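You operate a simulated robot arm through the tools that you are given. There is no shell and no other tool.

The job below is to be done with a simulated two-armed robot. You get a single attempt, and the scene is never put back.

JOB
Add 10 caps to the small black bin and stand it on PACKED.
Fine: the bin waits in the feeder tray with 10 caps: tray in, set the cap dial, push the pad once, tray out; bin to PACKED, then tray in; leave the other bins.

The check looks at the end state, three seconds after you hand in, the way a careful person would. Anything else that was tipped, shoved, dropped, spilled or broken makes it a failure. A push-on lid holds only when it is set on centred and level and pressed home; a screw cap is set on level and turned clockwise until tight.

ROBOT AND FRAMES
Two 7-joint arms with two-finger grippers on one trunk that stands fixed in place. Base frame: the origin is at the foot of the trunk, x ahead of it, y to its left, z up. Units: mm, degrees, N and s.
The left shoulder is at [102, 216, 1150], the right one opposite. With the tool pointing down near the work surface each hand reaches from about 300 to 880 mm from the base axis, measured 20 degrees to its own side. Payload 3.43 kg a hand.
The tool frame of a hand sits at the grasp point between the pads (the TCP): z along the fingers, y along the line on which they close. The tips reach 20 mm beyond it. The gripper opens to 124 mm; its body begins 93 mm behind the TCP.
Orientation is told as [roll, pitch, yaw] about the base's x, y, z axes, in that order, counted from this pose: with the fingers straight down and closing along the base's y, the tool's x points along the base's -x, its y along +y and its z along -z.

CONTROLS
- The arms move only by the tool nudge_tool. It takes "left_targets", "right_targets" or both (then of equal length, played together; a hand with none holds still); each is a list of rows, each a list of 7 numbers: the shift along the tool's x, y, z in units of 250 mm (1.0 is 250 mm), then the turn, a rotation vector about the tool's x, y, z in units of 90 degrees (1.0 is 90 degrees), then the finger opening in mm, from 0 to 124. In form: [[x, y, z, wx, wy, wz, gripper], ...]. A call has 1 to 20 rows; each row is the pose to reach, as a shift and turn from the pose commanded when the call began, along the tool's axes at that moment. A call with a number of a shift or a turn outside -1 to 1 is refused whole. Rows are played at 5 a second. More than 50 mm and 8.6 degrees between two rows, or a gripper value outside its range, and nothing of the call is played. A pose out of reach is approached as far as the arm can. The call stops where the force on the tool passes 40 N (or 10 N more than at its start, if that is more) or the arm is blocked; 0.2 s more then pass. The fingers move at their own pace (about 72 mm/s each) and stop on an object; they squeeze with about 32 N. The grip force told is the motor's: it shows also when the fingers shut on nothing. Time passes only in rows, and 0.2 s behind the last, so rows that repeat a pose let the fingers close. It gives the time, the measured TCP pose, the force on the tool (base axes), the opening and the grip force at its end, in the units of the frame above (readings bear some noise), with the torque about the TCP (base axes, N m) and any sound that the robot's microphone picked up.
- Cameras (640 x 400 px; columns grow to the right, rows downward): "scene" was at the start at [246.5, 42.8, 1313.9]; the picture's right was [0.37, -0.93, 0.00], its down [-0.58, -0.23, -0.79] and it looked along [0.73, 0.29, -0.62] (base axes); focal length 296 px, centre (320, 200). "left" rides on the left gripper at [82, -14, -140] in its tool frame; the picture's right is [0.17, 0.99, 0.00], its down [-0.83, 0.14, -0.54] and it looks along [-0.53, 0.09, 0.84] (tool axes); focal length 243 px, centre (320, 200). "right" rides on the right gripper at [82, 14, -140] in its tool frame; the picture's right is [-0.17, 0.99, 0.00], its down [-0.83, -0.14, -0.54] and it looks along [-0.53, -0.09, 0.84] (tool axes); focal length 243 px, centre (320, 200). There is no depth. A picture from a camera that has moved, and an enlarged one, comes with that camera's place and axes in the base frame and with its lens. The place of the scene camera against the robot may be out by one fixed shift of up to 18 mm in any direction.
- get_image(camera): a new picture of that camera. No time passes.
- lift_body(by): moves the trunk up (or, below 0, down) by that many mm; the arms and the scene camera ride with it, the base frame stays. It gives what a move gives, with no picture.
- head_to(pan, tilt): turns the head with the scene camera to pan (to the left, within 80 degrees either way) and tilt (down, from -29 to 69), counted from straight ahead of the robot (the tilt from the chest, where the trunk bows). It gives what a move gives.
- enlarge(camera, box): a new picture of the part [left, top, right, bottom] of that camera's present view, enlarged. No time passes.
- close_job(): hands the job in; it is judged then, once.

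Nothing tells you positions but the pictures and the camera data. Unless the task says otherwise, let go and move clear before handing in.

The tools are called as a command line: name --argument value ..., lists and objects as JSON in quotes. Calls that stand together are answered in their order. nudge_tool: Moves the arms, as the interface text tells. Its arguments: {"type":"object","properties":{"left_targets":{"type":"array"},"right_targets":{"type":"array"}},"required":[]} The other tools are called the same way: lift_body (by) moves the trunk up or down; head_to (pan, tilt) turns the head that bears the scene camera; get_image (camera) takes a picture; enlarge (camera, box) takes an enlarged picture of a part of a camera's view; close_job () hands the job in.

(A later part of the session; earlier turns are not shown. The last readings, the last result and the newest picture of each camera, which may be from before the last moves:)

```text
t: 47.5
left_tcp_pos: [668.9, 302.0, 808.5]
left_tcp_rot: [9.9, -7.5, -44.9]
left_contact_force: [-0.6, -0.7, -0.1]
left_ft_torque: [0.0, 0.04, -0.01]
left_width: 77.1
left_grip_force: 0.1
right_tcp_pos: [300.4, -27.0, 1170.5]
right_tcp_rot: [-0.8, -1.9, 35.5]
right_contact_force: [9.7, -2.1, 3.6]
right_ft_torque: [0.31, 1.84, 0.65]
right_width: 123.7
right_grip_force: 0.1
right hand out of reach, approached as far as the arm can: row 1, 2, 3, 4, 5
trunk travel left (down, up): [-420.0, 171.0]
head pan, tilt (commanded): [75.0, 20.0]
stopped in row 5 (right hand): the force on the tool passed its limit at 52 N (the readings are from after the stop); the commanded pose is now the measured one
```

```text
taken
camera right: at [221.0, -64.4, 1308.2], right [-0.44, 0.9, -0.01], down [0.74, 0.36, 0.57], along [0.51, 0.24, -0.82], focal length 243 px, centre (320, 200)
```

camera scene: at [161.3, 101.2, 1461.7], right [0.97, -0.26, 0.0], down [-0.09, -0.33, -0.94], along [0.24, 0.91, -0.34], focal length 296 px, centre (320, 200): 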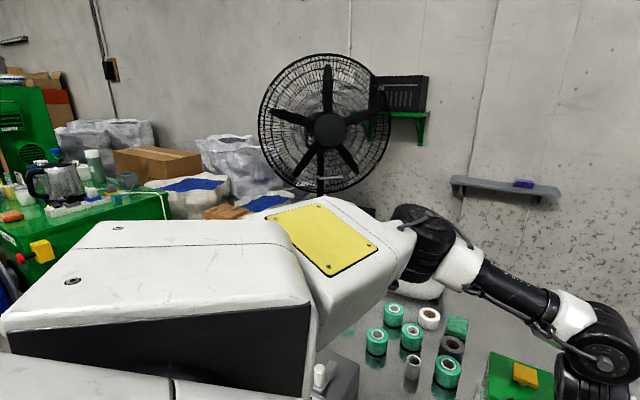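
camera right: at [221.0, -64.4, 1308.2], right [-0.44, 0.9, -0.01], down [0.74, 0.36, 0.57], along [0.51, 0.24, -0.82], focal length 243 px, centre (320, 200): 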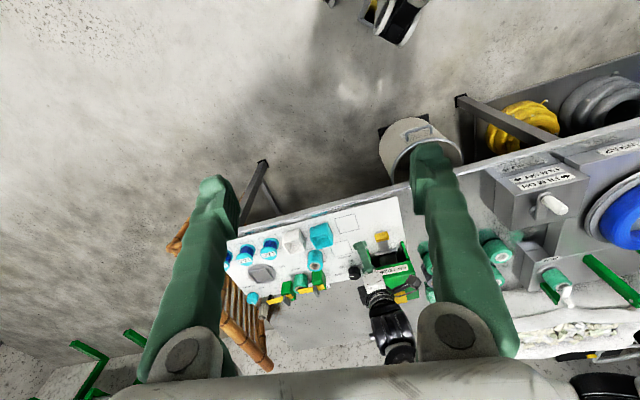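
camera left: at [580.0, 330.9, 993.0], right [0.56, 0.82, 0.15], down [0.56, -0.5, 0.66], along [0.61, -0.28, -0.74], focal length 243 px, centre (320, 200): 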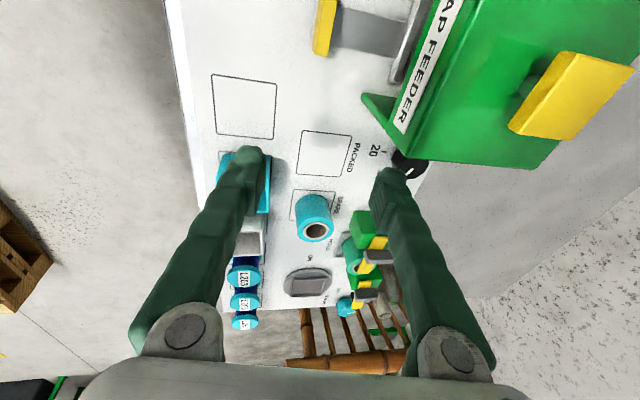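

The right hand drifted inward when the turn was out of reach and touched something. I'll back it out to where it was, at its old yaw.

nudge_tool --right_targets '[[-0.05, -0.04, -0.02, 0, 0, 0.04, 124], [-0.11, -0.08, -0.04, 0, 0, 0.1, 124], [-0.17, -0.12, -0.06, 0, 0, 0.17, 124], [-0.23, -0.16, -0.08, 0, 0, 0.24, 124], [-0.29, -0.2, -0.1, 0, 0, 0.31, 124], [-0.34, -0.24, -0.12, 0, 0, 0.39, 124]]'

get_image --camera "right"

get_image --camera "scene"

```text
t: 48.9
left_tcp_pos: [671.2, 300.8, 808.7]
left_tcp_rot: [9.8, -7.4, -45.0]
left_contact_force: [-0.2, 0.0, 0.6]
left_ft_torque: [0.0, 0.02, 0.01]
left_width: 77.2
left_grip_force: 0.0
right_tcp_pos: [402.5, -27.8, 1204.0]
right_tcp_rot: [0.6, -2.0, 0.4]
right_contact_force: [0.2, -0.3, 0.0]
right_ft_torque: [0.02, 0.01, 0.03]
right_width: 124.0
right_grip_force: 0.0
trunk travel left (down, up): [-420.0, 171.0]
head pan, tilt (commanded): [75.0, 20.0]
```

```text
taken
camera right: at [315.8, -14.6, 1342.2], right [0.16, 0.99, 0.01], down [0.81, -0.14, 0.57], along [0.56, -0.08, -0.82], focal length 243 px, centre (320, 200)
```

right: 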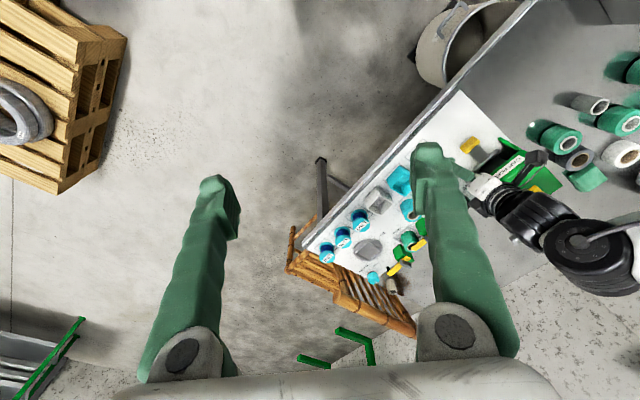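

```text
taken
camera scene: at [161.5, 101.1, 1461.7], right [0.97, -0.26, 0.0], down [-0.09, -0.33, -0.94], along [0.24, 0.91, -0.34], focal length 296 px, centre (320, 200)
```

scene: 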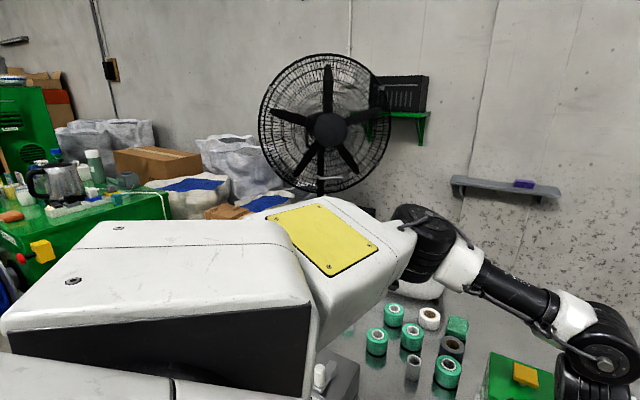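

I'll take the left arm back toward its starting posture, up then left to a vertical yaw-0 pose. From there I can approach the far side with a better elbow.

nudge_tool --left_targets '[[-0.019, 0.025, -0.147, 0, 0, 0, 77], [-0.038, 0.05, -0.293, 0, 0, 0, 77], [-0.057, 0.076, -0.44, 0, 0, 0, 77], [-0.076, 0.101, -0.586, 0, 0, 0, 77]]'

nudge_tool --left_targets '[[0.117, 0.029, -0.1125, 0.0089, 0.015, -0.0614, 77], [0.235, 0.058, -0.225, 0.0177, 0.0301, -0.1228, 77], [0.352, 0.087, -0.3375, 0.0266, 0.0452, -0.1841, 77], [0.47, 0.116, -0.45, 0.0354, 0.0602, -0.2455, 77], [0.587, 0.145, -0.5625, 0.0443, 0.0753, -0.3069, 77], [0.704, 0.174, -0.675, 0.0531, 0.0903, -0.3683, 77], [0.822, 0.203, -0.7875, 0.062, 0.1054, -0.4296, 77], [0.939, 0.232, -0.9, 0.0708, 0.1204, -0.491, 77]]'

get_image --camera "scene"

```text
t: 49.9
left_tcp_pos: [667.0, 299.0, 959.5]
left_tcp_rot: [9.8, -7.4, -45.0]
left_contact_force: [0.1, -0.8, -0.7]
left_ft_torque: [-0.01, -0.04, 0.01]
left_width: 77.0
left_grip_force: 0.0
right_tcp_pos: [401.8, -26.5, 1204.1]
right_tcp_rot: [0.5, -2.1, 0.4]
right_contact_force: [-0.8, 0.3, 0.3]
right_ft_torque: [0.04, -0.02, 0.03]
right_width: 124.0
right_grip_force: 0.0
trunk travel left (down, up): [-420.0, 171.0]
head pan, tilt (commanded): [75.0, 20.0]
```

```text
t: 51.7
left_tcp_pos: [495.7, 500.6, 1158.4]
left_tcp_rot: [-0.1, 0.0, 0.1]
left_contact_force: [-0.9, -0.6, 0.1]
left_ft_torque: [0.0, 0.0, -0.03]
left_width: 77.1
left_grip_force: 0.0
right_tcp_pos: [399.9, -26.0, 1205.5]
right_tcp_rot: [0.5, -2.1, 0.5]
right_contact_force: [0.0, -0.6, -0.2]
right_ft_torque: [-0.01, -0.02, -0.04]
right_width: 123.9
right_grip_force: 0.0
trunk travel left (down, up): [-420.0, 171.0]
head pan, tilt (commanded): [75.0, 20.0]
```

```text
taken
camera scene: at [160.0, 101.5, 1461.8], right [0.97, -0.26, 0.0], down [-0.09, -0.33, -0.94], along [0.24, 0.91, -0.34], focal length 296 px, centre (320, 200)
```

scene: 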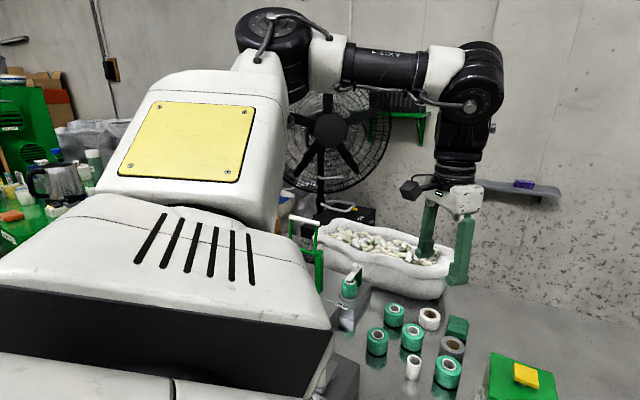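

This is the original kind of posture, with the elbow high above the shoulder. I'll approach outward from here in stages, checking that each stage is reached.

nudge_tool --left_targets '[[-0.104, -0.1, 0.06, 0, 0, 0, 77], [-0.208, -0.2, 0.116, 0, 0, 0, 77], [-0.312, -0.3, 0.174, 0, 0, 0, 77], [-0.416, -0.4, 0.232, 0, 0, 0, 77]]'

get_image --camera "scene"

```text
t: 52.7
left_tcp_pos: [602.1, 400.7, 1097.3]
left_tcp_rot: [0.0, 0.1, 0.0]
left_contact_force: [0.7, 0.2, 0.8]
left_ft_torque: [0.01, 0.03, 0.0]
left_width: 77.0
left_grip_force: 0.0
right_tcp_pos: [404.6, -28.9, 1204.1]
right_tcp_rot: [0.5, -1.9, 0.4]
right_contact_force: [1.2, -0.5, -0.7]
right_ft_torque: [0.04, 0.04, -0.04]
right_width: 124.0
right_grip_force: 0.1
trunk travel left (down, up): [-420.0, 171.0]
head pan, tilt (commanded): [75.0, 20.0]
```

```text
taken
camera scene: at [163.0, 100.2, 1461.5], right [0.97, -0.26, 0.0], down [-0.09, -0.33, -0.94], along [0.24, 0.91, -0.34], focal length 296 px, centre (320, 200)
```

scene: 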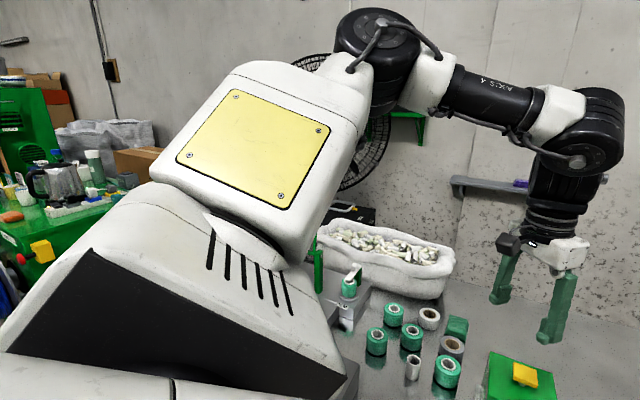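

Good, the elbow is up and forward now. Next stage outward toward PACKED, still well above the feeder.

nudge_tool --left_targets '[[-0.08, -0.08, 0.07, 0, 0, 0, 77], [-0.16, -0.17, 0.14, 0, 0, 0, 77], [-0.24, -0.25, 0.2, 0, 0, 0, 77], [-0.32, -0.34, 0.26, 0, 0, 0, 77]]'

get_image --camera "scene"

```text
t: 53.7
left_tcp_pos: [649.5, 342.4, 1045.8]
left_tcp_rot: [0.0, -0.2, 0.0]
left_contact_force: [-1.2, -0.3, -1.0]
left_ft_torque: [0.01, 0.02, -0.03]
left_width: 76.9
left_grip_force: 0.0
left hand out of reach, approached as far as the arm can: row 3, 4
right_tcp_pos: [402.0, -27.1, 1205.5]
right_tcp_rot: [0.5, -2.1, 0.5]
right_contact_force: [-1.2, 0.8, 0.1]
right_ft_torque: [-0.01, 0.01, 0.01]
right_width: 124.3
right_grip_force: 0.0
trunk travel left (down, up): [-420.0, 171.0]
head pan, tilt (commanded): [75.0, 20.0]
```

```text
taken
camera scene: at [161.2, 100.7, 1461.8], right [0.97, -0.26, 0.0], down [-0.09, -0.33, -0.94], along [0.24, 0.91, -0.34], focal length 296 px, centre (320, 200)
```

scene: 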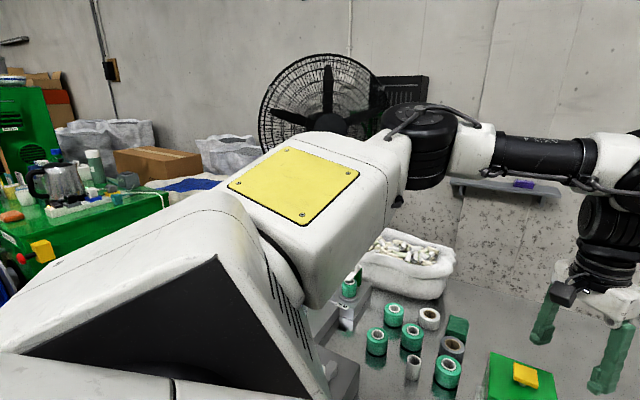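

The posture swung from elbow-up to elbow-out again and stopped at (650, 342, 1046). I'll test with small separate steps which directions are blocked from here.

nudge_tool --left_targets '[[-0.04, 0, 0, 0, 0, 0, 77], [-0.08, 0, 0, 0, 0, 0, 77]]'

nudge_tool --left_targets '[[0, -0.04, 0, 0, 0, 0, 77], [0, -0.08, 0, 0, 0, 0, 77]]'

nudge_tool --left_targets '[[0, 0, 0.04, 0, 0, 0, 77], [0, 0, 0.08, 0, 0, 0, 77]]'

```text
t: 54.3
left_tcp_pos: [652.9, 348.9, 1042.1]
left_tcp_rot: [-0.1, -0.3, 0.0]
left_contact_force: [-0.3, -0.1, 0.4]
left_ft_torque: [-0.01, 0.02, 0.01]
left_width: 76.9
left_grip_force: 0.2
left hand out of reach, approached as far as the arm can: row 1, 2
right_tcp_pos: [402.4, -26.4, 1204.5]
right_tcp_rot: [0.5, -2.0, 0.5]
right_contact_force: [0.2, 0.1, -0.7]
right_ft_torque: [-0.01, 0.01, 0.02]
right_width: 124.0
right_grip_force: 0.1
trunk travel left (down, up): [-420.0, 171.0]
head pan, tilt (commanded): [75.0, 20.0]
```

```text
t: 54.9
left_tcp_pos: [645.3, 333.9, 1041.6]
left_tcp_rot: [-0.2, -0.2, -0.1]
left_contact_force: [0.1, -0.4, 1.2]
left_ft_torque: [-0.01, 0.01, -0.01]
left_width: 76.8
left_grip_force: 0.1
left hand out of reach, approached as far as the arm can: row 1, 2
right_tcp_pos: [402.9, -27.4, 1203.6]
right_tcp_rot: [0.6, -2.0, 0.4]
right_contact_force: [-0.4, 0.0, 0.1]
right_ft_torque: [0.0, -0.01, -0.01]
right_width: 124.0
right_grip_force: 0.1
trunk travel left (down, up): [-420.0, 171.0]
head pan, tilt (commanded): [75.0, 20.0]
```

```text
t: 55.5
left_tcp_pos: [644.8, 335.4, 1020.7]
left_tcp_rot: [-0.1, 0.0, 0.1]
left_contact_force: [-0.1, -0.9, 0.0]
left_ft_torque: [0.01, -0.01, -0.03]
left_width: 76.8
left_grip_force: 0.0
right_tcp_pos: [402.2, -25.8, 1204.1]
right_tcp_rot: [0.5, -2.0, 0.4]
right_contact_force: [0.6, 0.1, 0.3]
right_ft_torque: [-0.01, -0.02, -0.01]
right_width: 124.0
right_grip_force: 0.1
trunk travel left (down, up): [-420.0, 171.0]
head pan, tilt (commanded): [75.0, 20.0]
```

The blocked direction matches a fixed elbow, so a shoulder joint is at its limit. The scene camera showed that a lower trunk sits further forward, so I'll back the hand off and lower the trunk to test the reach there.

nudge_tool --left_targets '[[0.08, 0, 0, 0, 0, 0, 77], [0.16, 0, 0, 0, 0, 0, 77]]'

lift_body --by -200

head_to --pan 40 --tilt 40

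get_image --camera "scene"

```text
t: 56.1
left_tcp_pos: [603.9, 334.7, 1019.2]
left_tcp_rot: [0.0, 0.1, 0.0]
left_contact_force: [0.4, 0.5, -0.4]
left_ft_torque: [0.01, -0.04, 0.01]
left_width: 76.8
left_grip_force: 0.1
right_tcp_pos: [400.7, -26.3, 1204.0]
right_tcp_rot: [0.5, -2.1, 0.4]
right_contact_force: [-0.3, 0.0, 0.9]
right_ft_torque: [0.01, -0.01, 0.05]
right_width: 123.8
right_grip_force: 0.0
trunk travel left (down, up): [-420.0, 171.0]
head pan, tilt (commanded): [75.0, 20.0]
```

```text
t: 58.2
left_tcp_pos: [604.9, 334.4, 820.9]
left_tcp_rot: [0.0, 0.0, 0.0]
left_contact_force: [0.0, 0.0, -0.1]
left_ft_torque: [0.02, -0.06, 0.0]
left_width: 76.9
left_grip_force: 0.1
right_tcp_pos: [402.1, -26.3, 1004.9]
right_tcp_rot: [0.6, -2.1, 0.5]
right_contact_force: [0.6, 0.3, 0.1]
right_ft_torque: [-0.01, -0.02, 0.01]
right_width: 123.9
right_grip_force: 0.1
trunk travel left (down, up): [-220.0, 371.0]
head pan, tilt (commanded): [75.0, 20.0]
```

```text
t: 59.2
left_tcp_pos: [604.6, 334.8, 819.2]
left_tcp_rot: [0.0, 0.1, 0.1]
left_contact_force: [-0.6, 0.3, -0.1]
left_ft_torque: [-0.01, 0.01, 0.01]
left_width: 77.1
left_grip_force: 0.0
right_tcp_pos: [403.1, -26.2, 1003.8]
right_tcp_rot: [0.4, -1.9, 0.3]
right_contact_force: [1.4, 0.6, -0.4]
right_ft_torque: [0.0, 0.02, -0.04]
right_width: 123.9
right_grip_force: 0.2
trunk travel left (down, up): [-220.0, 371.0]
head pan, tilt (commanded): [40.0, 40.0]
```

```text
taken
camera scene: at [256.5, 66.0, 1226.5], right [0.64, -0.77, 0.0], down [-0.49, -0.41, -0.77], along [0.59, 0.49, -0.64], focal length 296 px, centre (320, 200)
```

scene: 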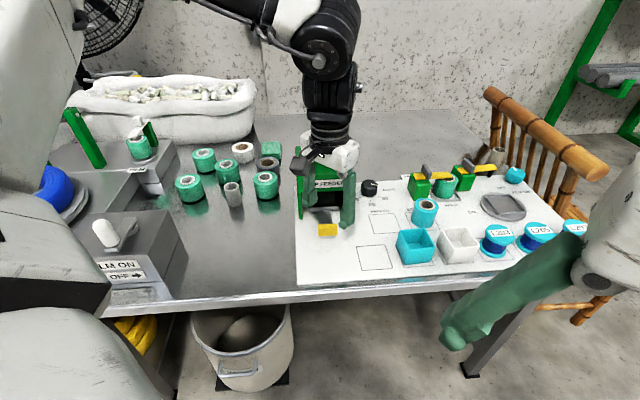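

The trunk is now 80 mm below its starting height. With the fingers closed for clearance, I'll move right and then outward in small steps, stopping when a limit appears.

nudge_tool --left_targets '[[0, -0.1, 0, 0, 0, 0, 40], [0, -0.2, 0, 0, 0, 0, 0], [0, -0.3, 0, 0, 0, 0, 0]]'

nudge_tool --left_targets '[[-0.08, 0, 0, 0, 0, 0, 0], [-0.16, 0, 0, 0, 0, 0, 0], [-0.24, 0, 0, 0, 0, 0, 0]]'

```text
t: 60.0
left_tcp_pos: [606.8, 259.1, 820.2]
left_tcp_rot: [-0.1, 0.0, 0.0]
left_contact_force: [0.0, -1.3, -0.4]
left_ft_torque: [0.02, 0.02, 0.02]
left_width: 0.0
left_grip_force: 31.0
right_tcp_pos: [404.4, -26.5, 1002.8]
right_tcp_rot: [0.5, -1.9, 0.4]
right_contact_force: [-0.3, -0.8, -0.2]
right_ft_torque: [-0.02, -0.01, 0.01]
right_width: 124.0
right_grip_force: 0.2
trunk travel left (down, up): [-220.0, 371.0]
head pan, tilt (commanded): [40.0, 40.0]
```

```text
t: 60.9
left_tcp_pos: [644.2, 275.0, 817.7]
left_tcp_rot: [-0.2, -0.2, 0.0]
left_contact_force: [0.1, 0.2, -0.1]
left_ft_torque: [-0.05, 0.03, 0.02]
left_width: 0.2
left_grip_force: 32.2
left hand out of reach, approached as far as the arm can: row 2, 3
right_tcp_pos: [403.8, -26.2, 1003.3]
right_tcp_rot: [0.4, -2.0, 0.5]
right_contact_force: [-0.1, 0.0, -0.2]
right_ft_torque: [-0.04, -0.01, -0.01]
right_width: 124.2
right_grip_force: 0.1
trunk travel left (down, up): [-220.0, 371.0]
head pan, tilt (commanded): [40.0, 40.0]
```

The limit is almost the same at this trunk height. I'll look at the arm once more from the head.

head_to --pan 65 --tilt 5

get_image --camera "scene"

```text
t: 61.9
left_tcp_pos: [644.1, 275.3, 818.1]
left_tcp_rot: [-0.2, -0.2, -0.1]
left_contact_force: [-0.4, -0.5, 0.5]
left_ft_torque: [-0.02, 0.01, 0.03]
left_width: 0.0
left_grip_force: 32.0
right_tcp_pos: [403.1, -26.3, 1004.1]
right_tcp_rot: [0.5, -2.0, 0.3]
right_contact_force: [0.2, -0.8, -0.4]
right_ft_torque: [0.03, 0.0, 0.01]
right_width: 124.4
right_grip_force: 0.1
trunk travel left (down, up): [-220.0, 371.0]
head pan, tilt (commanded): [65.0, 5.0]
```

```text
taken
camera scene: at [230.4, 94.5, 1282.2], right [0.91, -0.42, 0.0], down [-0.04, -0.08, -1.0], along [0.42, 0.9, -0.09], focal length 296 px, centre (320, 200)
```

scene: 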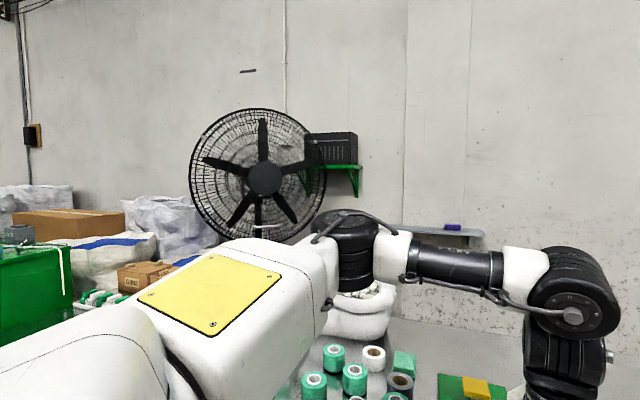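

Across all views the upper arm stays about 56° from the sideways axis, so the shoulder's second joint is at its bound. I'll look closely at the shoulder itself to see which way it can bend.

head_to --pan 80 --tilt 40

get_image --camera "scene"

get_image --camera "right"

```text
t: 62.9
left_tcp_pos: [642.9, 275.4, 818.1]
left_tcp_rot: [-0.2, -0.2, 0.0]
left_contact_force: [0.5, 1.0, -0.5]
left_ft_torque: [0.0, -0.01, -0.04]
left_width: 0.0
left_grip_force: 32.0
right_tcp_pos: [403.0, -25.3, 1003.6]
right_tcp_rot: [0.5, -2.0, 0.4]
right_contact_force: [0.6, 0.9, -0.3]
right_ft_torque: [-0.02, 0.01, -0.01]
right_width: 124.0
right_grip_force: 0.0
trunk travel left (down, up): [-220.0, 371.0]
head pan, tilt (commanded): [80.0, 40.0]
```

```text
taken
camera scene: at [206.2, 95.0, 1226.6], right [0.98, -0.17, 0.0], down [-0.11, -0.63, -0.77], along [0.13, 0.75, -0.64], focal length 296 px, centre (320, 200)
```

scene: 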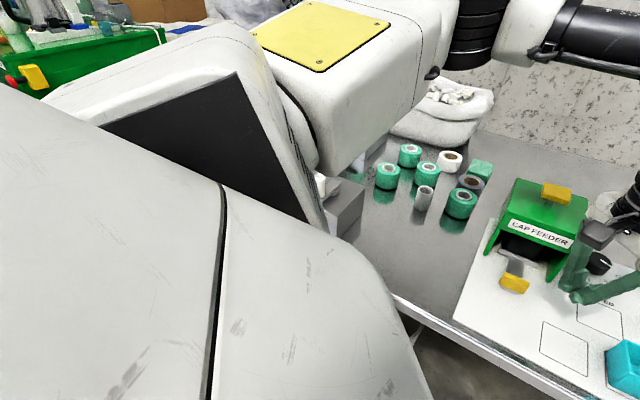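

```text
taken
camera right: at [315.9, -14.4, 1141.8], right [0.16, 0.99, 0.01], down [0.81, -0.14, 0.57], along [0.56, -0.08, -0.82], focal length 243 px, centre (320, 200)
```

right: 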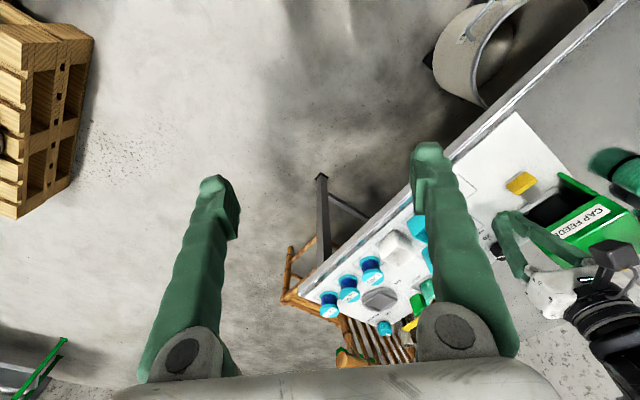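

The right arm's starting pose lies much further inward than this bound would allow, so the shoulder must have a second, better configuration. I'll look at the right arm to compare.

head_to --pan -65 --tilt 15

get_image --camera "scene"

```text
t: 65.2
left_tcp_pos: [644.1, 275.7, 817.7]
left_tcp_rot: [-0.2, -0.1, 0.0]
left_contact_force: [0.1, 0.1, -0.5]
left_ft_torque: [0.01, 0.01, 0.0]
left_width: 0.0
left_grip_force: 32.1
right_tcp_pos: [404.1, -25.6, 1003.5]
right_tcp_rot: [0.4, -2.1, 0.4]
right_contact_force: [-0.2, -0.7, -0.1]
right_ft_torque: [0.01, 0.02, -0.01]
right_width: 124.0
right_grip_force: 0.1
trunk travel left (down, up): [-220.0, 371.0]
head pan, tilt (commanded): [-65.0, 15.0]
```

```text
taken
camera scene: at [230.9, -73.4, 1266.0], right [-0.91, -0.42, 0.0], down [-0.11, 0.23, -0.97], along [0.41, -0.88, -0.26], focal length 296 px, centre (320, 200)
```

scene: 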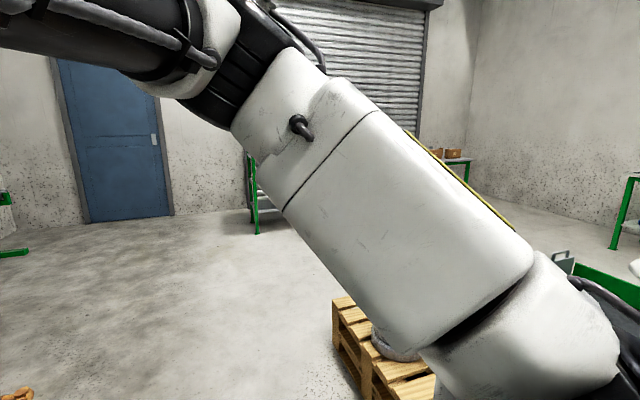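

The right arm's upper arm points forward with its shoulder flipped compared to the left, which suggests an asymmetric shoulder joint. I'll try to bring the left arm over to that side by taking its hand back and outward, then over the top.

lift_body --by 80

nudge_tool --left_targets '[[0.0, 0, -0.15, 0, 0, 0, 0], [0.06, 0.1, -0.25, 0, 0, 0, 0], [0.15, 0.23, -0.32, 0, 0, 0, 0], [0.24, 0.36, -0.4, 0, 0, 0, 0], [0.33, 0.49, -0.46, 0, 0, 0, 0], [0.43, 0.62, -0.52, 0, 0, 0, 0], [0.53, 0.75, -0.58, 0, 0, 0, 0], [0.62, 0.88, -0.64, 0, 0, 0, 0], [0.7, 0.98, -0.7, 0, 0, 0, 0]]'

head_to --pan 75 --tilt 0

get_image --camera "scene"

```text
t: 66.3
left_tcp_pos: [640.5, 276.5, 926.4]
left_tcp_rot: [-0.2, -3.4, 0.0]
left_contact_force: [0.3, -0.6, -0.3]
left_ft_torque: [0.01, -0.01, -0.01]
left_width: 0.0
left_grip_force: 31.9
right_tcp_pos: [404.3, -26.3, 1084.0]
right_tcp_rot: [0.5, -2.0, 0.4]
right_contact_force: [0.3, -0.3, 0.5]
right_ft_torque: [-0.01, 0.02, -0.03]
right_width: 124.0
right_grip_force: 0.0
trunk travel left (down, up): [-300.0, 291.0]
head pan, tilt (commanded): [-65.0, 15.0]
```

```text
t: 68.3
left_tcp_pos: [453.0, 522.0, 1091.4]
left_tcp_rot: [-0.3, -3.6, 0.0]
left_contact_force: [-0.7, 0.4, 0.5]
left_ft_torque: [0.0, -0.01, 0.01]
left_width: 0.3
left_grip_force: 32.1
left hand out of reach, approached as far as the arm can: row 1
right_tcp_pos: [402.5, -26.8, 1083.5]
right_tcp_rot: [0.5, -2.0, 0.4]
right_contact_force: [0.4, -0.1, 0.4]
right_ft_torque: [-0.02, 0.01, 0.04]
right_width: 124.1
right_grip_force: 0.1
trunk travel left (down, up): [-300.0, 291.0]
head pan, tilt (commanded): [-65.0, 15.0]
```

```text
t: 70.6
left_tcp_pos: [455.5, 521.9, 1090.8]
left_tcp_rot: [-0.2, -3.4, -0.1]
left_contact_force: [-0.5, 0.2, 1.1]
left_ft_torque: [0.01, -0.01, 0.02]
left_width: 0.0
left_grip_force: 32.3
right_tcp_pos: [403.2, -26.6, 1083.4]
right_tcp_rot: [0.5, -2.0, 0.4]
right_contact_force: [0.2, -0.7, -0.1]
right_ft_torque: [0.02, -0.03, -0.01]
right_width: 124.2
right_grip_force: 0.0
trunk travel left (down, up): [-300.0, 291.0]
head pan, tilt (commanded): [75.0, 0.0]
```

```text
taken
camera scene: at [189.8, 98.2, 1375.0], right [0.97, -0.26, 0.0], down [0.0, 0.0, -1.0], along [0.26, 0.97, 0.0], focal length 296 px, centre (320, 200)
```

scene: 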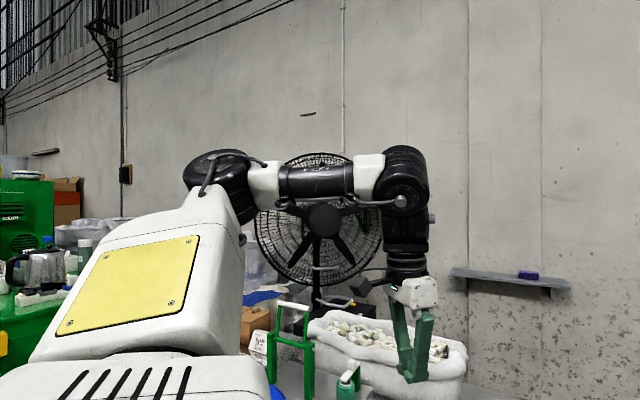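

The hand is at (455, 522, 1091) with the elbow up and out. I'll move it back and outward past the sideways direction.

nudge_tool --left_targets '[[0.12, 0.07, -0.02, 0, 0, 0, 0], [0.24, 0.14, -0.04, 0, 0, 0, 0], [0.36, 0.21, -0.06, 0, 0, 0, 0], [0.48, 0.28, -0.08, 0, 0, 0, 0], [0.6, 0.35, -0.1, 0, 0, 0, 0]]'

get_image --camera "scene"

```text
t: 71.8
left_tcp_pos: [301.0, 610.0, 1106.2]
left_tcp_rot: [-0.3, -3.5, 0.0]
left_contact_force: [0.6, 0.5, -0.1]
left_ft_torque: [-0.01, -0.08, -0.02]
left_width: 0.0
left_grip_force: 31.9
right_tcp_pos: [403.3, -24.9, 1084.2]
right_tcp_rot: [0.5, -2.1, 0.4]
right_contact_force: [0.6, -0.8, -0.7]
right_ft_torque: [0.01, -0.01, -0.01]
right_width: 123.9
right_grip_force: 0.1
trunk travel left (down, up): [-300.0, 291.0]
head pan, tilt (commanded): [75.0, 0.0]
```

```text
taken
camera scene: at [188.6, 98.0, 1375.2], right [0.97, -0.26, 0.0], down [0.0, 0.0, -1.0], along [0.26, 0.97, 0.0], focal length 296 px, centre (320, 200)
```

scene: 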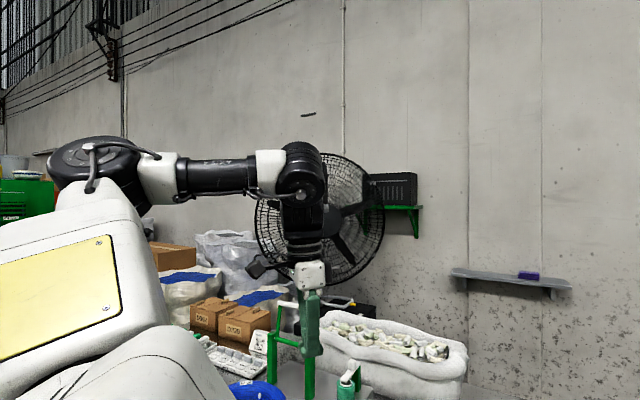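

The elbow went back over the top rather than straight through sideways. I'll raise the trunk for safe clearance, come forward again and sweep back at a lower relative height, so the upper arm passes through the sideways direction.

lift_body --by 120

nudge_tool --left_targets '[[-0.15, -0.1, 0.08, 0, 0.01, 0, 0], [-0.3, -0.2, 0.15, 0, 0.02, 0, 0], [-0.45, -0.31, 0.23, 0, 0.03, 0, 0], [-0.616, -0.42, 0.304, 0, 0.039, 0, 0]]'

nudge_tool --left_targets '[[-0.145, -0.1, 0.08, 0, 0, 0, 0], [-0.29, -0.21, 0.16, 0, 0, 0, 0], [-0.435, -0.31, 0.24, 0, 0, 0, 0], [-0.58, -0.42, 0.32, 0, 0, 0, 0]]'

get_image --camera "scene"

```text
t: 73.3
left_tcp_pos: [304.5, 610.5, 1225.3]
left_tcp_rot: [-0.4, -3.5, 0.0]
left_contact_force: [0.2, -0.4, 0.2]
left_ft_torque: [0.03, -0.01, 0.01]
left_width: 0.0
left_grip_force: 31.8
right_tcp_pos: [403.1, -26.0, 1203.4]
right_tcp_rot: [0.6, -2.0, 0.4]
right_contact_force: [0.4, 1.1, -0.5]
right_ft_torque: [-0.05, -0.03, -0.03]
right_width: 124.0
right_grip_force: 0.1
trunk travel left (down, up): [-420.0, 171.0]
head pan, tilt (commanded): [75.0, 0.0]
```

```text
refused: row 3 steps farther than a row can; nothing moved
```

```text
t: 74.3
left_tcp_pos: [456.8, 503.8, 1154.0]
left_tcp_rot: [-0.3, -3.4, 0.1]
left_contact_force: [-0.1, -0.7, -0.5]
left_ft_torque: [0.06, 0.08, -0.01]
left_width: 0.1
left_grip_force: 32.1
right_tcp_pos: [404.8, -26.8, 1203.0]
right_tcp_rot: [0.5, -1.9, 0.5]
right_contact_force: [1.2, -0.5, 0.0]
right_ft_torque: [0.01, 0.04, -0.01]
right_width: 124.2
right_grip_force: 0.1
trunk travel left (down, up): [-420.0, 171.0]
head pan, tilt (commanded): [75.0, 0.0]
```

```text
taken
camera scene: at [163.2, 97.5, 1493.7], right [0.97, -0.26, 0.0], down [0.0, 0.0, -1.0], along [0.26, 0.97, 0.0], focal length 296 px, centre (320, 200)
```

scene: 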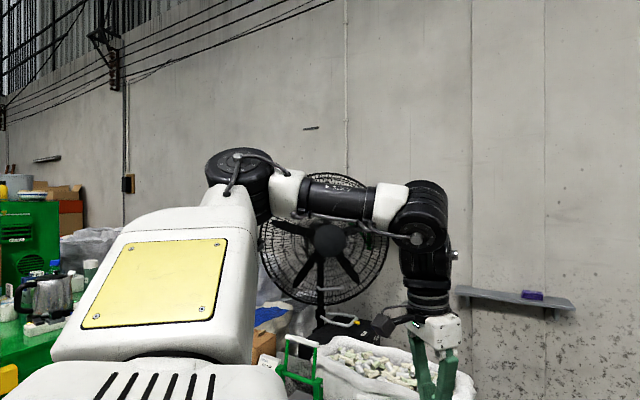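

Now at (457, 504, 1154). I'll go forward and down a bit more, then sweep straight back at that lower height.

nudge_tool --left_targets '[[-0.13, -0.1, 0.1, 0, 0.01, 0, 0], [-0.26, -0.2, 0.2, 0, 0.02, 0, 0], [-0.39, -0.3, 0.3, 0, 0.03, 0, 0], [-0.5, -0.4, 0.4, 0, 0.039, 0, 0]]'

get_image --camera "scene"

nudge_tool --left_targets '[[0.12, 0.12, 0, 0, 0, 0, 0], [0.24, 0.24, 0, 0, 0, 0, 0], [0.36, 0.36, 0, 0, 0, 0, 0], [0.48, 0.48, 0, 0, 0, 0, 0], [0.6, 0.6, 0, 0, 0, 0, 0], [0.73, 0.7, 0, 0, 0, 0, 0], [0.87, 0.78, 0, 0, 0, 0, 0], [1.0, 0.86, 0, 0, 0, 0, 0]]'

get_image --camera "scene"

```text
t: 75.3
left_tcp_pos: [586.6, 402.3, 1061.1]
left_tcp_rot: [-0.3, 0.1, 0.0]
left_contact_force: [-1.1, -0.5, 0.7]
left_ft_torque: [0.06, 0.07, 0.02]
left_width: 0.1
left_grip_force: 32.4
right_tcp_pos: [406.1, -27.0, 1202.0]
right_tcp_rot: [0.5, -1.9, 0.4]
right_contact_force: [0.7, 0.5, -0.7]
right_ft_torque: [0.05, 0.06, 0.04]
right_width: 123.9
right_grip_force: 0.1
trunk travel left (down, up): [-420.0, 171.0]
head pan, tilt (commanded): [75.0, 0.0]
```

```text
taken
camera scene: at [163.5, 97.1, 1493.7], right [0.97, -0.26, 0.0], down [0.0, 0.0, -1.0], along [0.26, 0.97, 0.0], focal length 296 px, centre (320, 200)
```

scene: 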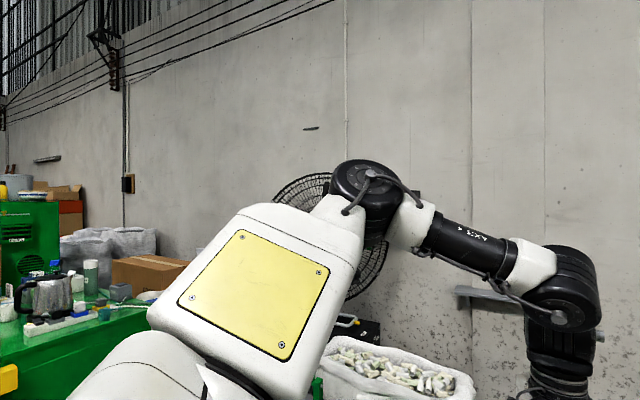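

```text
t: 77.1
left_tcp_pos: [332.2, 619.5, 1063.3]
left_tcp_rot: [-0.3, 0.0, -0.2]
left_contact_force: [-0.5, -0.5, -0.5]
left_ft_torque: [-0.01, -0.02, -0.02]
left_width: 0.0
left_grip_force: 32.0
right_tcp_pos: [400.8, -26.1, 1203.7]
right_tcp_rot: [0.5, -2.1, 0.3]
right_contact_force: [-0.3, -0.5, 0.1]
right_ft_torque: [0.01, 0.02, 0.0]
right_width: 123.9
right_grip_force: 0.0
trunk travel left (down, up): [-420.0, 171.0]
head pan, tilt (commanded): [75.0, 0.0]
```

```text
taken
camera scene: at [158.6, 97.9, 1494.2], right [0.97, -0.26, 0.0], down [0.0, 0.0, -1.0], along [0.26, 0.97, 0.0], focal length 296 px, centre (320, 200)
```

scene: 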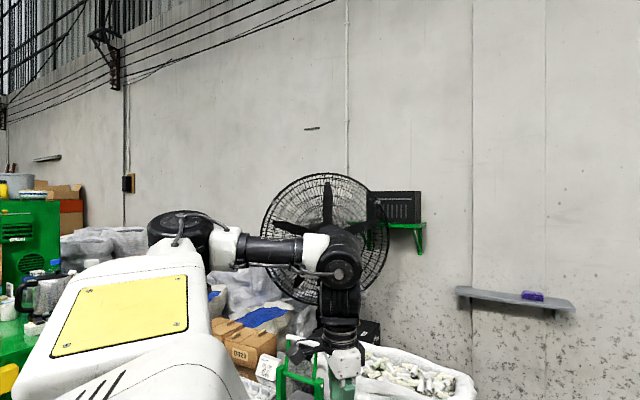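

The upper arm now points almost straight sideways. I'll continue straight back past this direction.

nudge_tool --left_targets '[[0.12, 0.02, 0, 0, 0, 0, 0], [0.24, 0.04, 0, 0, 0, 0, 0], [0.36, 0.06, 0, 0, 0, 0, 0], [0.48, 0.08, 0, 0, 0, 0, 0], [0.6, 0.1, 0, 0, 0, 0, 0]]'

get_image --camera "scene"

```text
t: 78.3
left_tcp_pos: [183.1, 644.5, 1064.1]
left_tcp_rot: [-0.3, 0.0, -0.1]
left_contact_force: [-0.2, -0.1, -0.1]
left_ft_torque: [0.04, -0.03, 0.02]
left_width: 0.0
left_grip_force: 32.0
right_tcp_pos: [401.7, -26.8, 1203.6]
right_tcp_rot: [0.4, -2.1, 0.4]
right_contact_force: [0.0, 0.3, 0.3]
right_ft_torque: [-0.01, -0.04, -0.03]
right_width: 124.0
right_grip_force: 0.1
trunk travel left (down, up): [-420.0, 171.0]
head pan, tilt (commanded): [75.0, 0.0]
```

```text
taken
camera scene: at [159.3, 97.5, 1494.1], right [0.97, -0.26, 0.0], down [0.0, 0.0, -1.0], along [0.26, 0.97, 0.0], focal length 296 px, centre (320, 200)
```

scene: 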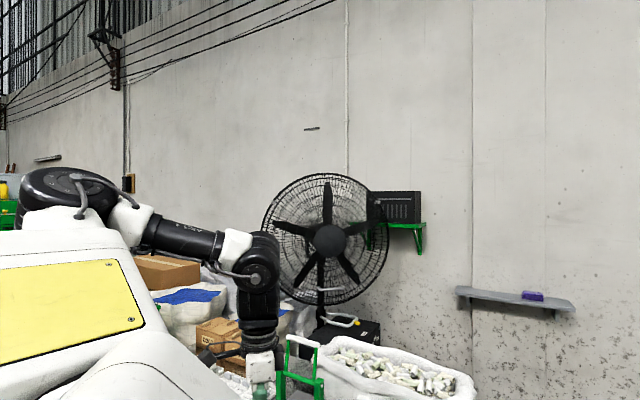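

The elbow is now behind the sideways direction. Next I'll bring the hand up and inward, so the upper arm swings over the top.

nudge_tool --left_targets '[[0, -0.12, -0.13, 0, 0, 0, 0], [0, -0.24, -0.26, 0, 0, 0, 0], [0, -0.36, -0.39, 0, 0, 0, 0], [0, -0.48, -0.52, 0, 0, 0, 0], [0, -0.6, -0.6, 0, 0, 0, 0]]'

get_image --camera "scene"

```text
t: 79.5
left_tcp_pos: [182.6, 493.7, 1214.0]
left_tcp_rot: [-0.2, 0.1, 0.2]
left_contact_force: [-0.6, 0.2, -0.9]
left_ft_torque: [0.02, 0.0, -0.01]
left_width: 0.1
left_grip_force: 32.5
right_tcp_pos: [402.7, -27.0, 1202.8]
right_tcp_rot: [0.5, -2.0, 0.3]
right_contact_force: [0.0, 0.2, 0.4]
right_ft_torque: [0.01, 0.01, -0.03]
right_width: 124.2
right_grip_force: 0.1
trunk travel left (down, up): [-420.0, 171.0]
head pan, tilt (commanded): [75.0, 0.0]
```

```text
taken
camera scene: at [160.3, 97.2, 1494.0], right [0.97, -0.26, 0.0], down [0.0, 0.0, -1.0], along [0.26, 0.97, 0.0], focal length 296 px, centre (320, 200)
```

scene: 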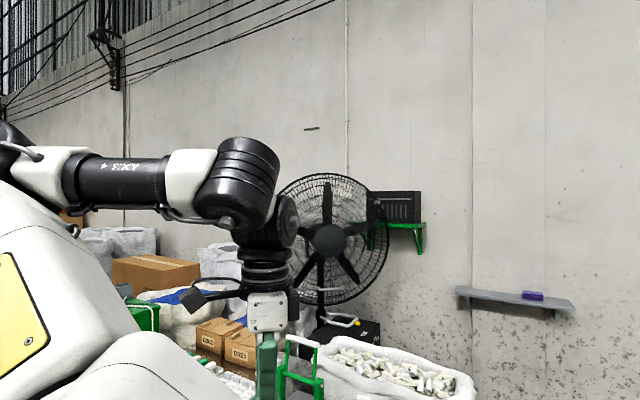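

That works smoothly. I'll continue inward and up in steps.

nudge_tool --left_targets '[[-0.04, -0.12, -0.1, 0, 0, 0, 0], [-0.08, -0.24, -0.2, 0, 0, 0, 0], [-0.12, -0.36, -0.3, 0, 0, 0, 0], [-0.18, -0.48, -0.36, 0, 0, 0, 0]]'

get_image --camera "scene"

```text
t: 80.5
left_tcp_pos: [228.9, 373.6, 1306.1]
left_tcp_rot: [-0.2, 0.1, 0.1]
left_contact_force: [-0.6, 0.5, 0.0]
left_ft_torque: [0.03, 0.02, 0.0]
left_width: 0.1
left_grip_force: 32.2
right_tcp_pos: [403.8, -27.2, 1202.1]
right_tcp_rot: [0.4, -1.9, 0.4]
right_contact_force: [0.0, -0.8, 0.9]
right_ft_torque: [0.03, 0.02, 0.0]
right_width: 124.1
right_grip_force: 0.0
trunk travel left (down, up): [-420.0, 171.0]
head pan, tilt (commanded): [75.0, 0.0]
```

```text
taken
camera scene: at [161.4, 96.7, 1493.9], right [0.97, -0.26, 0.0], down [0.0, 0.0, -1.0], along [0.26, 0.97, 0.0], focal length 296 px, centre (320, 200)
```

scene: 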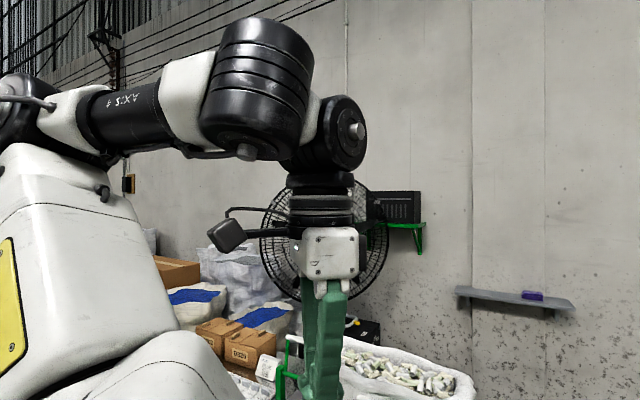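

The upper arm now points up with its panel facing outward, like the right arm's good posture. I'll bring the hand forward from here.

nudge_tool --left_targets '[[-0.14, -0.05, 0, 0, 0, 0, 0], [-0.28, -0.1, 0.02, 0, 0, 0, 0], [-0.42, -0.15, 0.05, 0, 0, 0, 0], [-0.56, -0.2, 0.1, 0, 0, 0, 0], [-0.7, -0.25, 0.16, 0, 0, 0, 0]]'

get_image --camera "scene"

```text
t: 81.7
left_tcp_pos: [406.3, 312.2, 1262.8]
left_tcp_rot: [-0.2, 0.2, 0.0]
left_contact_force: [0.5, -0.4, -0.5]
left_ft_torque: [0.0, 0.03, -0.01]
left_width: 0.0
left_grip_force: 31.7
right_tcp_pos: [404.1, -25.9, 1203.9]
right_tcp_rot: [0.6, -1.9, 0.4]
right_contact_force: [1.0, -0.2, 0.0]
right_ft_torque: [-0.01, 0.03, -0.02]
right_width: 123.8
right_grip_force: 0.1
trunk travel left (down, up): [-420.0, 171.0]
head pan, tilt (commanded): [75.0, 0.0]
```

```text
taken
camera scene: at [162.8, 98.1, 1493.7], right [0.97, -0.26, 0.0], down [0.0, 0.0, -1.0], along [0.26, 0.97, 0.0], focal length 296 px, centre (320, 200)
```

scene: 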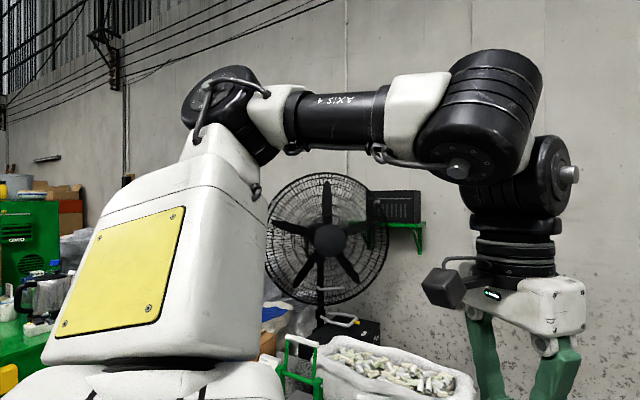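

The hand is at (406, 312, 1263) with the elbow up. I'll continue forward and down toward the board in stages.

nudge_tool --left_targets '[[-0.14, -0.02, 0.1, 0, 0, 0, 0], [-0.28, -0.04, 0.2, 0, 0, 0, 0], [-0.42, -0.06, 0.3, 0, 0, 0, 0], [-0.56, -0.08, 0.4, 0, 0, 0, 0], [-0.7, -0.1, 0.5, 0, 0, 0, 0]]'

get_image --camera "scene"

```text
t: 82.9
left_tcp_pos: [577.6, 289.5, 1134.9]
left_tcp_rot: [-0.5, 0.0, 0.0]
left_contact_force: [-0.5, 1.4, -0.3]
left_ft_torque: [0.02, 0.02, -0.02]
left_width: 0.0
left_grip_force: 32.1
left hand out of reach, approached as far as the arm can: row 5
right_tcp_pos: [404.8, -26.1, 1202.6]
right_tcp_rot: [0.4, -1.8, 0.4]
right_contact_force: [0.0, -0.5, -0.3]
right_ft_torque: [0.0, -0.02, 0.0]
right_width: 123.9
right_grip_force: 0.0
trunk travel left (down, up): [-420.0, 171.0]
head pan, tilt (commanded): [75.0, 0.0]
```

```text
taken
camera scene: at [162.3, 99.0, 1493.7], right [0.97, -0.26, 0.0], down [0.0, 0.0, -1.0], along [0.26, 0.97, 0.0], focal length 296 px, centre (320, 200)
```

scene: 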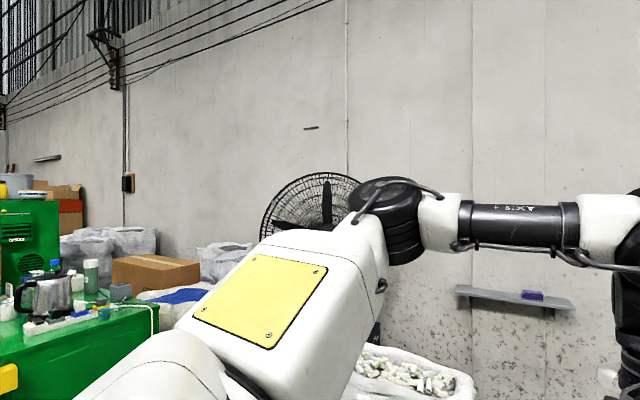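

It came forward on the same side, so I didn't cross over; the crossing point is straight sideways at shoulder height. I'll raise the trunk to its top for clearance and sweep back lower, right through that direction.

nudge_tool --left_targets '[[0.1, 0.1, 0, 0, 0, 0, 0], [0.2, 0.25, 0, 0, 0, 0, 0]]'

lift_body --by 165

get_image --camera "scene"

```text
t: 83.5
left_tcp_pos: [525.0, 353.3, 1135.7]
left_tcp_rot: [-0.3, 0.0, 0.1]
left_contact_force: [-0.9, -0.3, 0.4]
left_ft_torque: [-0.02, -0.04, 0.02]
left_width: 0.0
left_grip_force: 31.9
right_tcp_pos: [402.3, -24.6, 1203.8]
right_tcp_rot: [0.4, -2.1, 0.4]
right_contact_force: [0.1, 0.1, 0.2]
right_ft_torque: [-0.01, -0.03, 0.01]
right_width: 124.0
right_grip_force: 0.1
trunk travel left (down, up): [-420.0, 171.0]
head pan, tilt (commanded): [75.0, 0.0]
```

```text
t: 85.3
left_tcp_pos: [527.0, 352.6, 1300.8]
left_tcp_rot: [-0.3, 0.2, 0.0]
left_contact_force: [-0.3, 0.5, 0.3]
left_ft_torque: [0.01, 0.01, 0.0]
left_width: 0.2
left_grip_force: 31.9
right_tcp_pos: [404.8, -26.6, 1367.7]
right_tcp_rot: [0.4, -1.7, 0.4]
right_contact_force: [0.2, 0.1, 0.0]
right_ft_torque: [-0.01, 0.02, 0.01]
right_width: 123.8
right_grip_force: 0.1
trunk travel left (down, up): [-585.0, 6.0]
head pan, tilt (commanded): [75.0, 0.0]
```

```text
taken
camera scene: at [48.8, 97.9, 1679.9], right [0.97, -0.26, 0.0], down [0.0, 0.0, -1.0], along [0.26, 0.97, 0.0], focal length 296 px, centre (320, 200)
```

scene: 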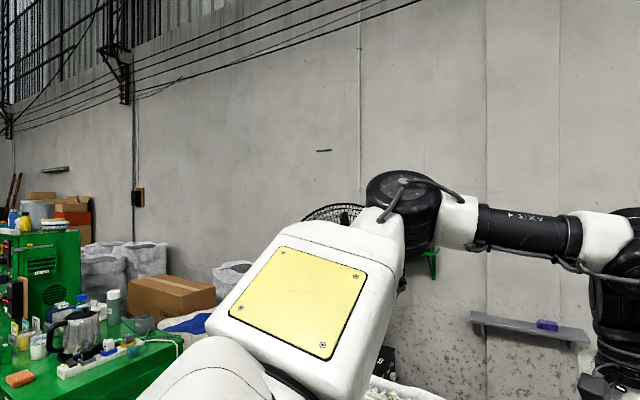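

The trunk is nearly at its top, shoulder near z = 1435. I'll lower the hand relative to the shoulder while moving outward to prepare the sweep.

nudge_tool --left_targets '[[0.03, 0.07, 0.138, 0, 0, 0, 0], [0.055, 0.145, 0.275, 0, 0, 0, 0], [0.08, 0.22, 0.413, 0, 0, 0, 0], [0.11, 0.29, 0.55, 0, 0, 0, 0], [0.14, 0.365, 0.69, 0, 0, 0, 0], [0.165, 0.44, 0.826, 0, 0, 0, 0], [0.19, 0.51, 0.964, 0, 0, 0, 0]]'

get_image --camera "scene"

```text
t: 86.9
left_tcp_pos: [477.3, 480.4, 1060.0]
left_tcp_rot: [-0.4, 0.0, 0.0]
left_contact_force: [0.1, -0.8, 0.5]
left_ft_torque: [0.01, 0.0, -0.02]
left_width: 0.0
left_grip_force: 32.0
right_tcp_pos: [401.7, -24.5, 1368.8]
right_tcp_rot: [0.4, -2.0, 0.5]
right_contact_force: [0.3, 0.8, 0.2]
right_ft_torque: [-0.02, 0.02, 0.0]
right_width: 124.1
right_grip_force: 0.0
trunk travel left (down, up): [-585.0, 6.0]
head pan, tilt (commanded): [75.0, 0.0]
```

```text
taken
camera scene: at [47.1, 99.9, 1680.0], right [0.97, -0.26, 0.0], down [0.0, 0.0, -1.0], along [0.26, 0.97, 0.0], focal length 296 px, centre (320, 200)
```

scene: 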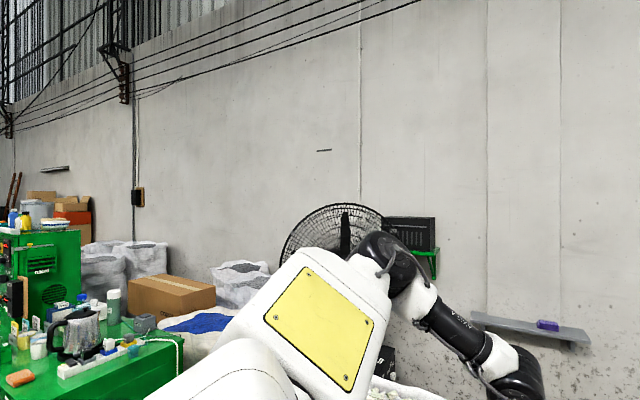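

It's elbow-up again here. Looking back, I had in fact crossed over when the elbow was behind, but I crossed back by coming forward too far out. I'll redo it, this time passing inward close to the body before going forward.

nudge_tool --left_targets '[[0, 0, -0.18, 0, 0, 0, 0], [0, 0, -0.36, 0, 0, 0, 0], [0, 0, -0.54, 0, 0, 0, 0], [0, 0, -0.7, 0, 0, 0, 0]]' --right_targets '[[0, -0.1, 0, 0, 0, 0, 124], [0, -0.2, 0, 0, 0, 0, 124], [0, -0.3, 0, 0, 0, 0, 124], [0, -0.4, 0, 0, 0, 0, 124]]'

lift_body --by -165

nudge_tool --left_targets '[[0.12, 0.08, 0, 0, 0, 0, 0], [0.24, 0.16, 0, 0, 0, 0, 0], [0.36, 0.24, 0, 0, 0, 0, 0], [0.48, 0.32, 0, 0, 0, 0, 0], [0.6, 0.4, 0, 0, 0, 0, 0], [0.74, 0.48, 0, 0, 0, 0, 0], [0.88, 0.56, 0, 0, 0, 0, 0], [1.0, 0.62, 0, 0, 0, 0, 0]]'

get_image --camera "scene"

```text
t: 87.9
left_tcp_pos: [476.7, 478.7, 1238.0]
left_tcp_rot: [-0.2, -0.1, -0.1]
left_contact_force: [-1.1, 0.5, 0.2]
left_ft_torque: [0.04, -0.04, -0.03]
left_width: 0.0
left_grip_force: 32.4
right_tcp_pos: [401.3, -129.8, 1368.9]
right_tcp_rot: [0.5, -2.1, 0.4]
right_contact_force: [-0.9, -0.7, 0.4]
right_ft_torque: [0.02, -0.03, 0.05]
right_width: 124.0
right_grip_force: 0.1
trunk travel left (down, up): [-585.0, 6.0]
head pan, tilt (commanded): [75.0, 0.0]
```

```text
t: 89.8
left_tcp_pos: [478.8, 480.7, 1071.0]
left_tcp_rot: [-0.3, 0.0, 0.0]
left_contact_force: [0.1, -0.5, 0.0]
left_ft_torque: [0.0, -0.02, 0.03]
left_width: 0.0
left_grip_force: 31.9
right_tcp_pos: [404.2, -126.0, 1202.5]
right_tcp_rot: [0.4, -2.1, 0.4]
right_contact_force: [-0.4, -0.9, 0.5]
right_ft_torque: [-0.02, 0.0, -0.01]
right_width: 123.8
right_grip_force: 0.1
trunk travel left (down, up): [-420.0, 171.0]
head pan, tilt (commanded): [75.0, 0.0]
```

```text
t: 91.6
left_tcp_pos: [228.1, 633.5, 1071.1]
left_tcp_rot: [-0.4, 0.1, 0.0]
left_contact_force: [0.5, 0.0, 0.6]
left_ft_torque: [0.02, 0.02, -0.01]
left_width: 0.0
left_grip_force: 32.4
right_tcp_pos: [402.2, -126.0, 1202.8]
right_tcp_rot: [0.5, -2.0, 0.4]
right_contact_force: [-0.3, -0.7, -0.4]
right_ft_torque: [0.01, 0.02, 0.01]
right_width: 124.0
right_grip_force: 0.1
trunk travel left (down, up): [-420.0, 171.0]
head pan, tilt (commanded): [75.0, 0.0]
```

```text
taken
camera scene: at [159.2, 97.7, 1494.1], right [0.97, -0.26, 0.0], down [0.0, 0.0, -1.0], along [0.26, 0.97, 0.0], focal length 296 px, centre (320, 200)
```

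scene: 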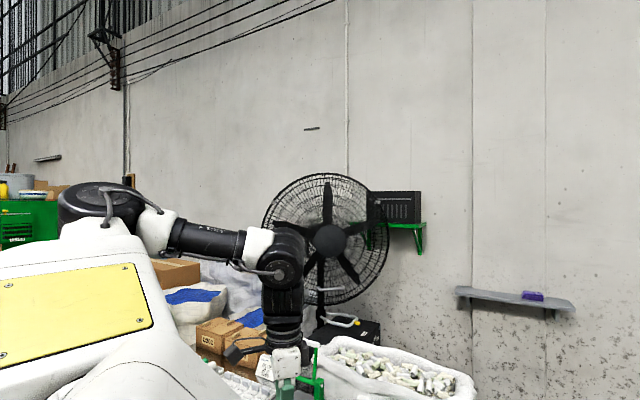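

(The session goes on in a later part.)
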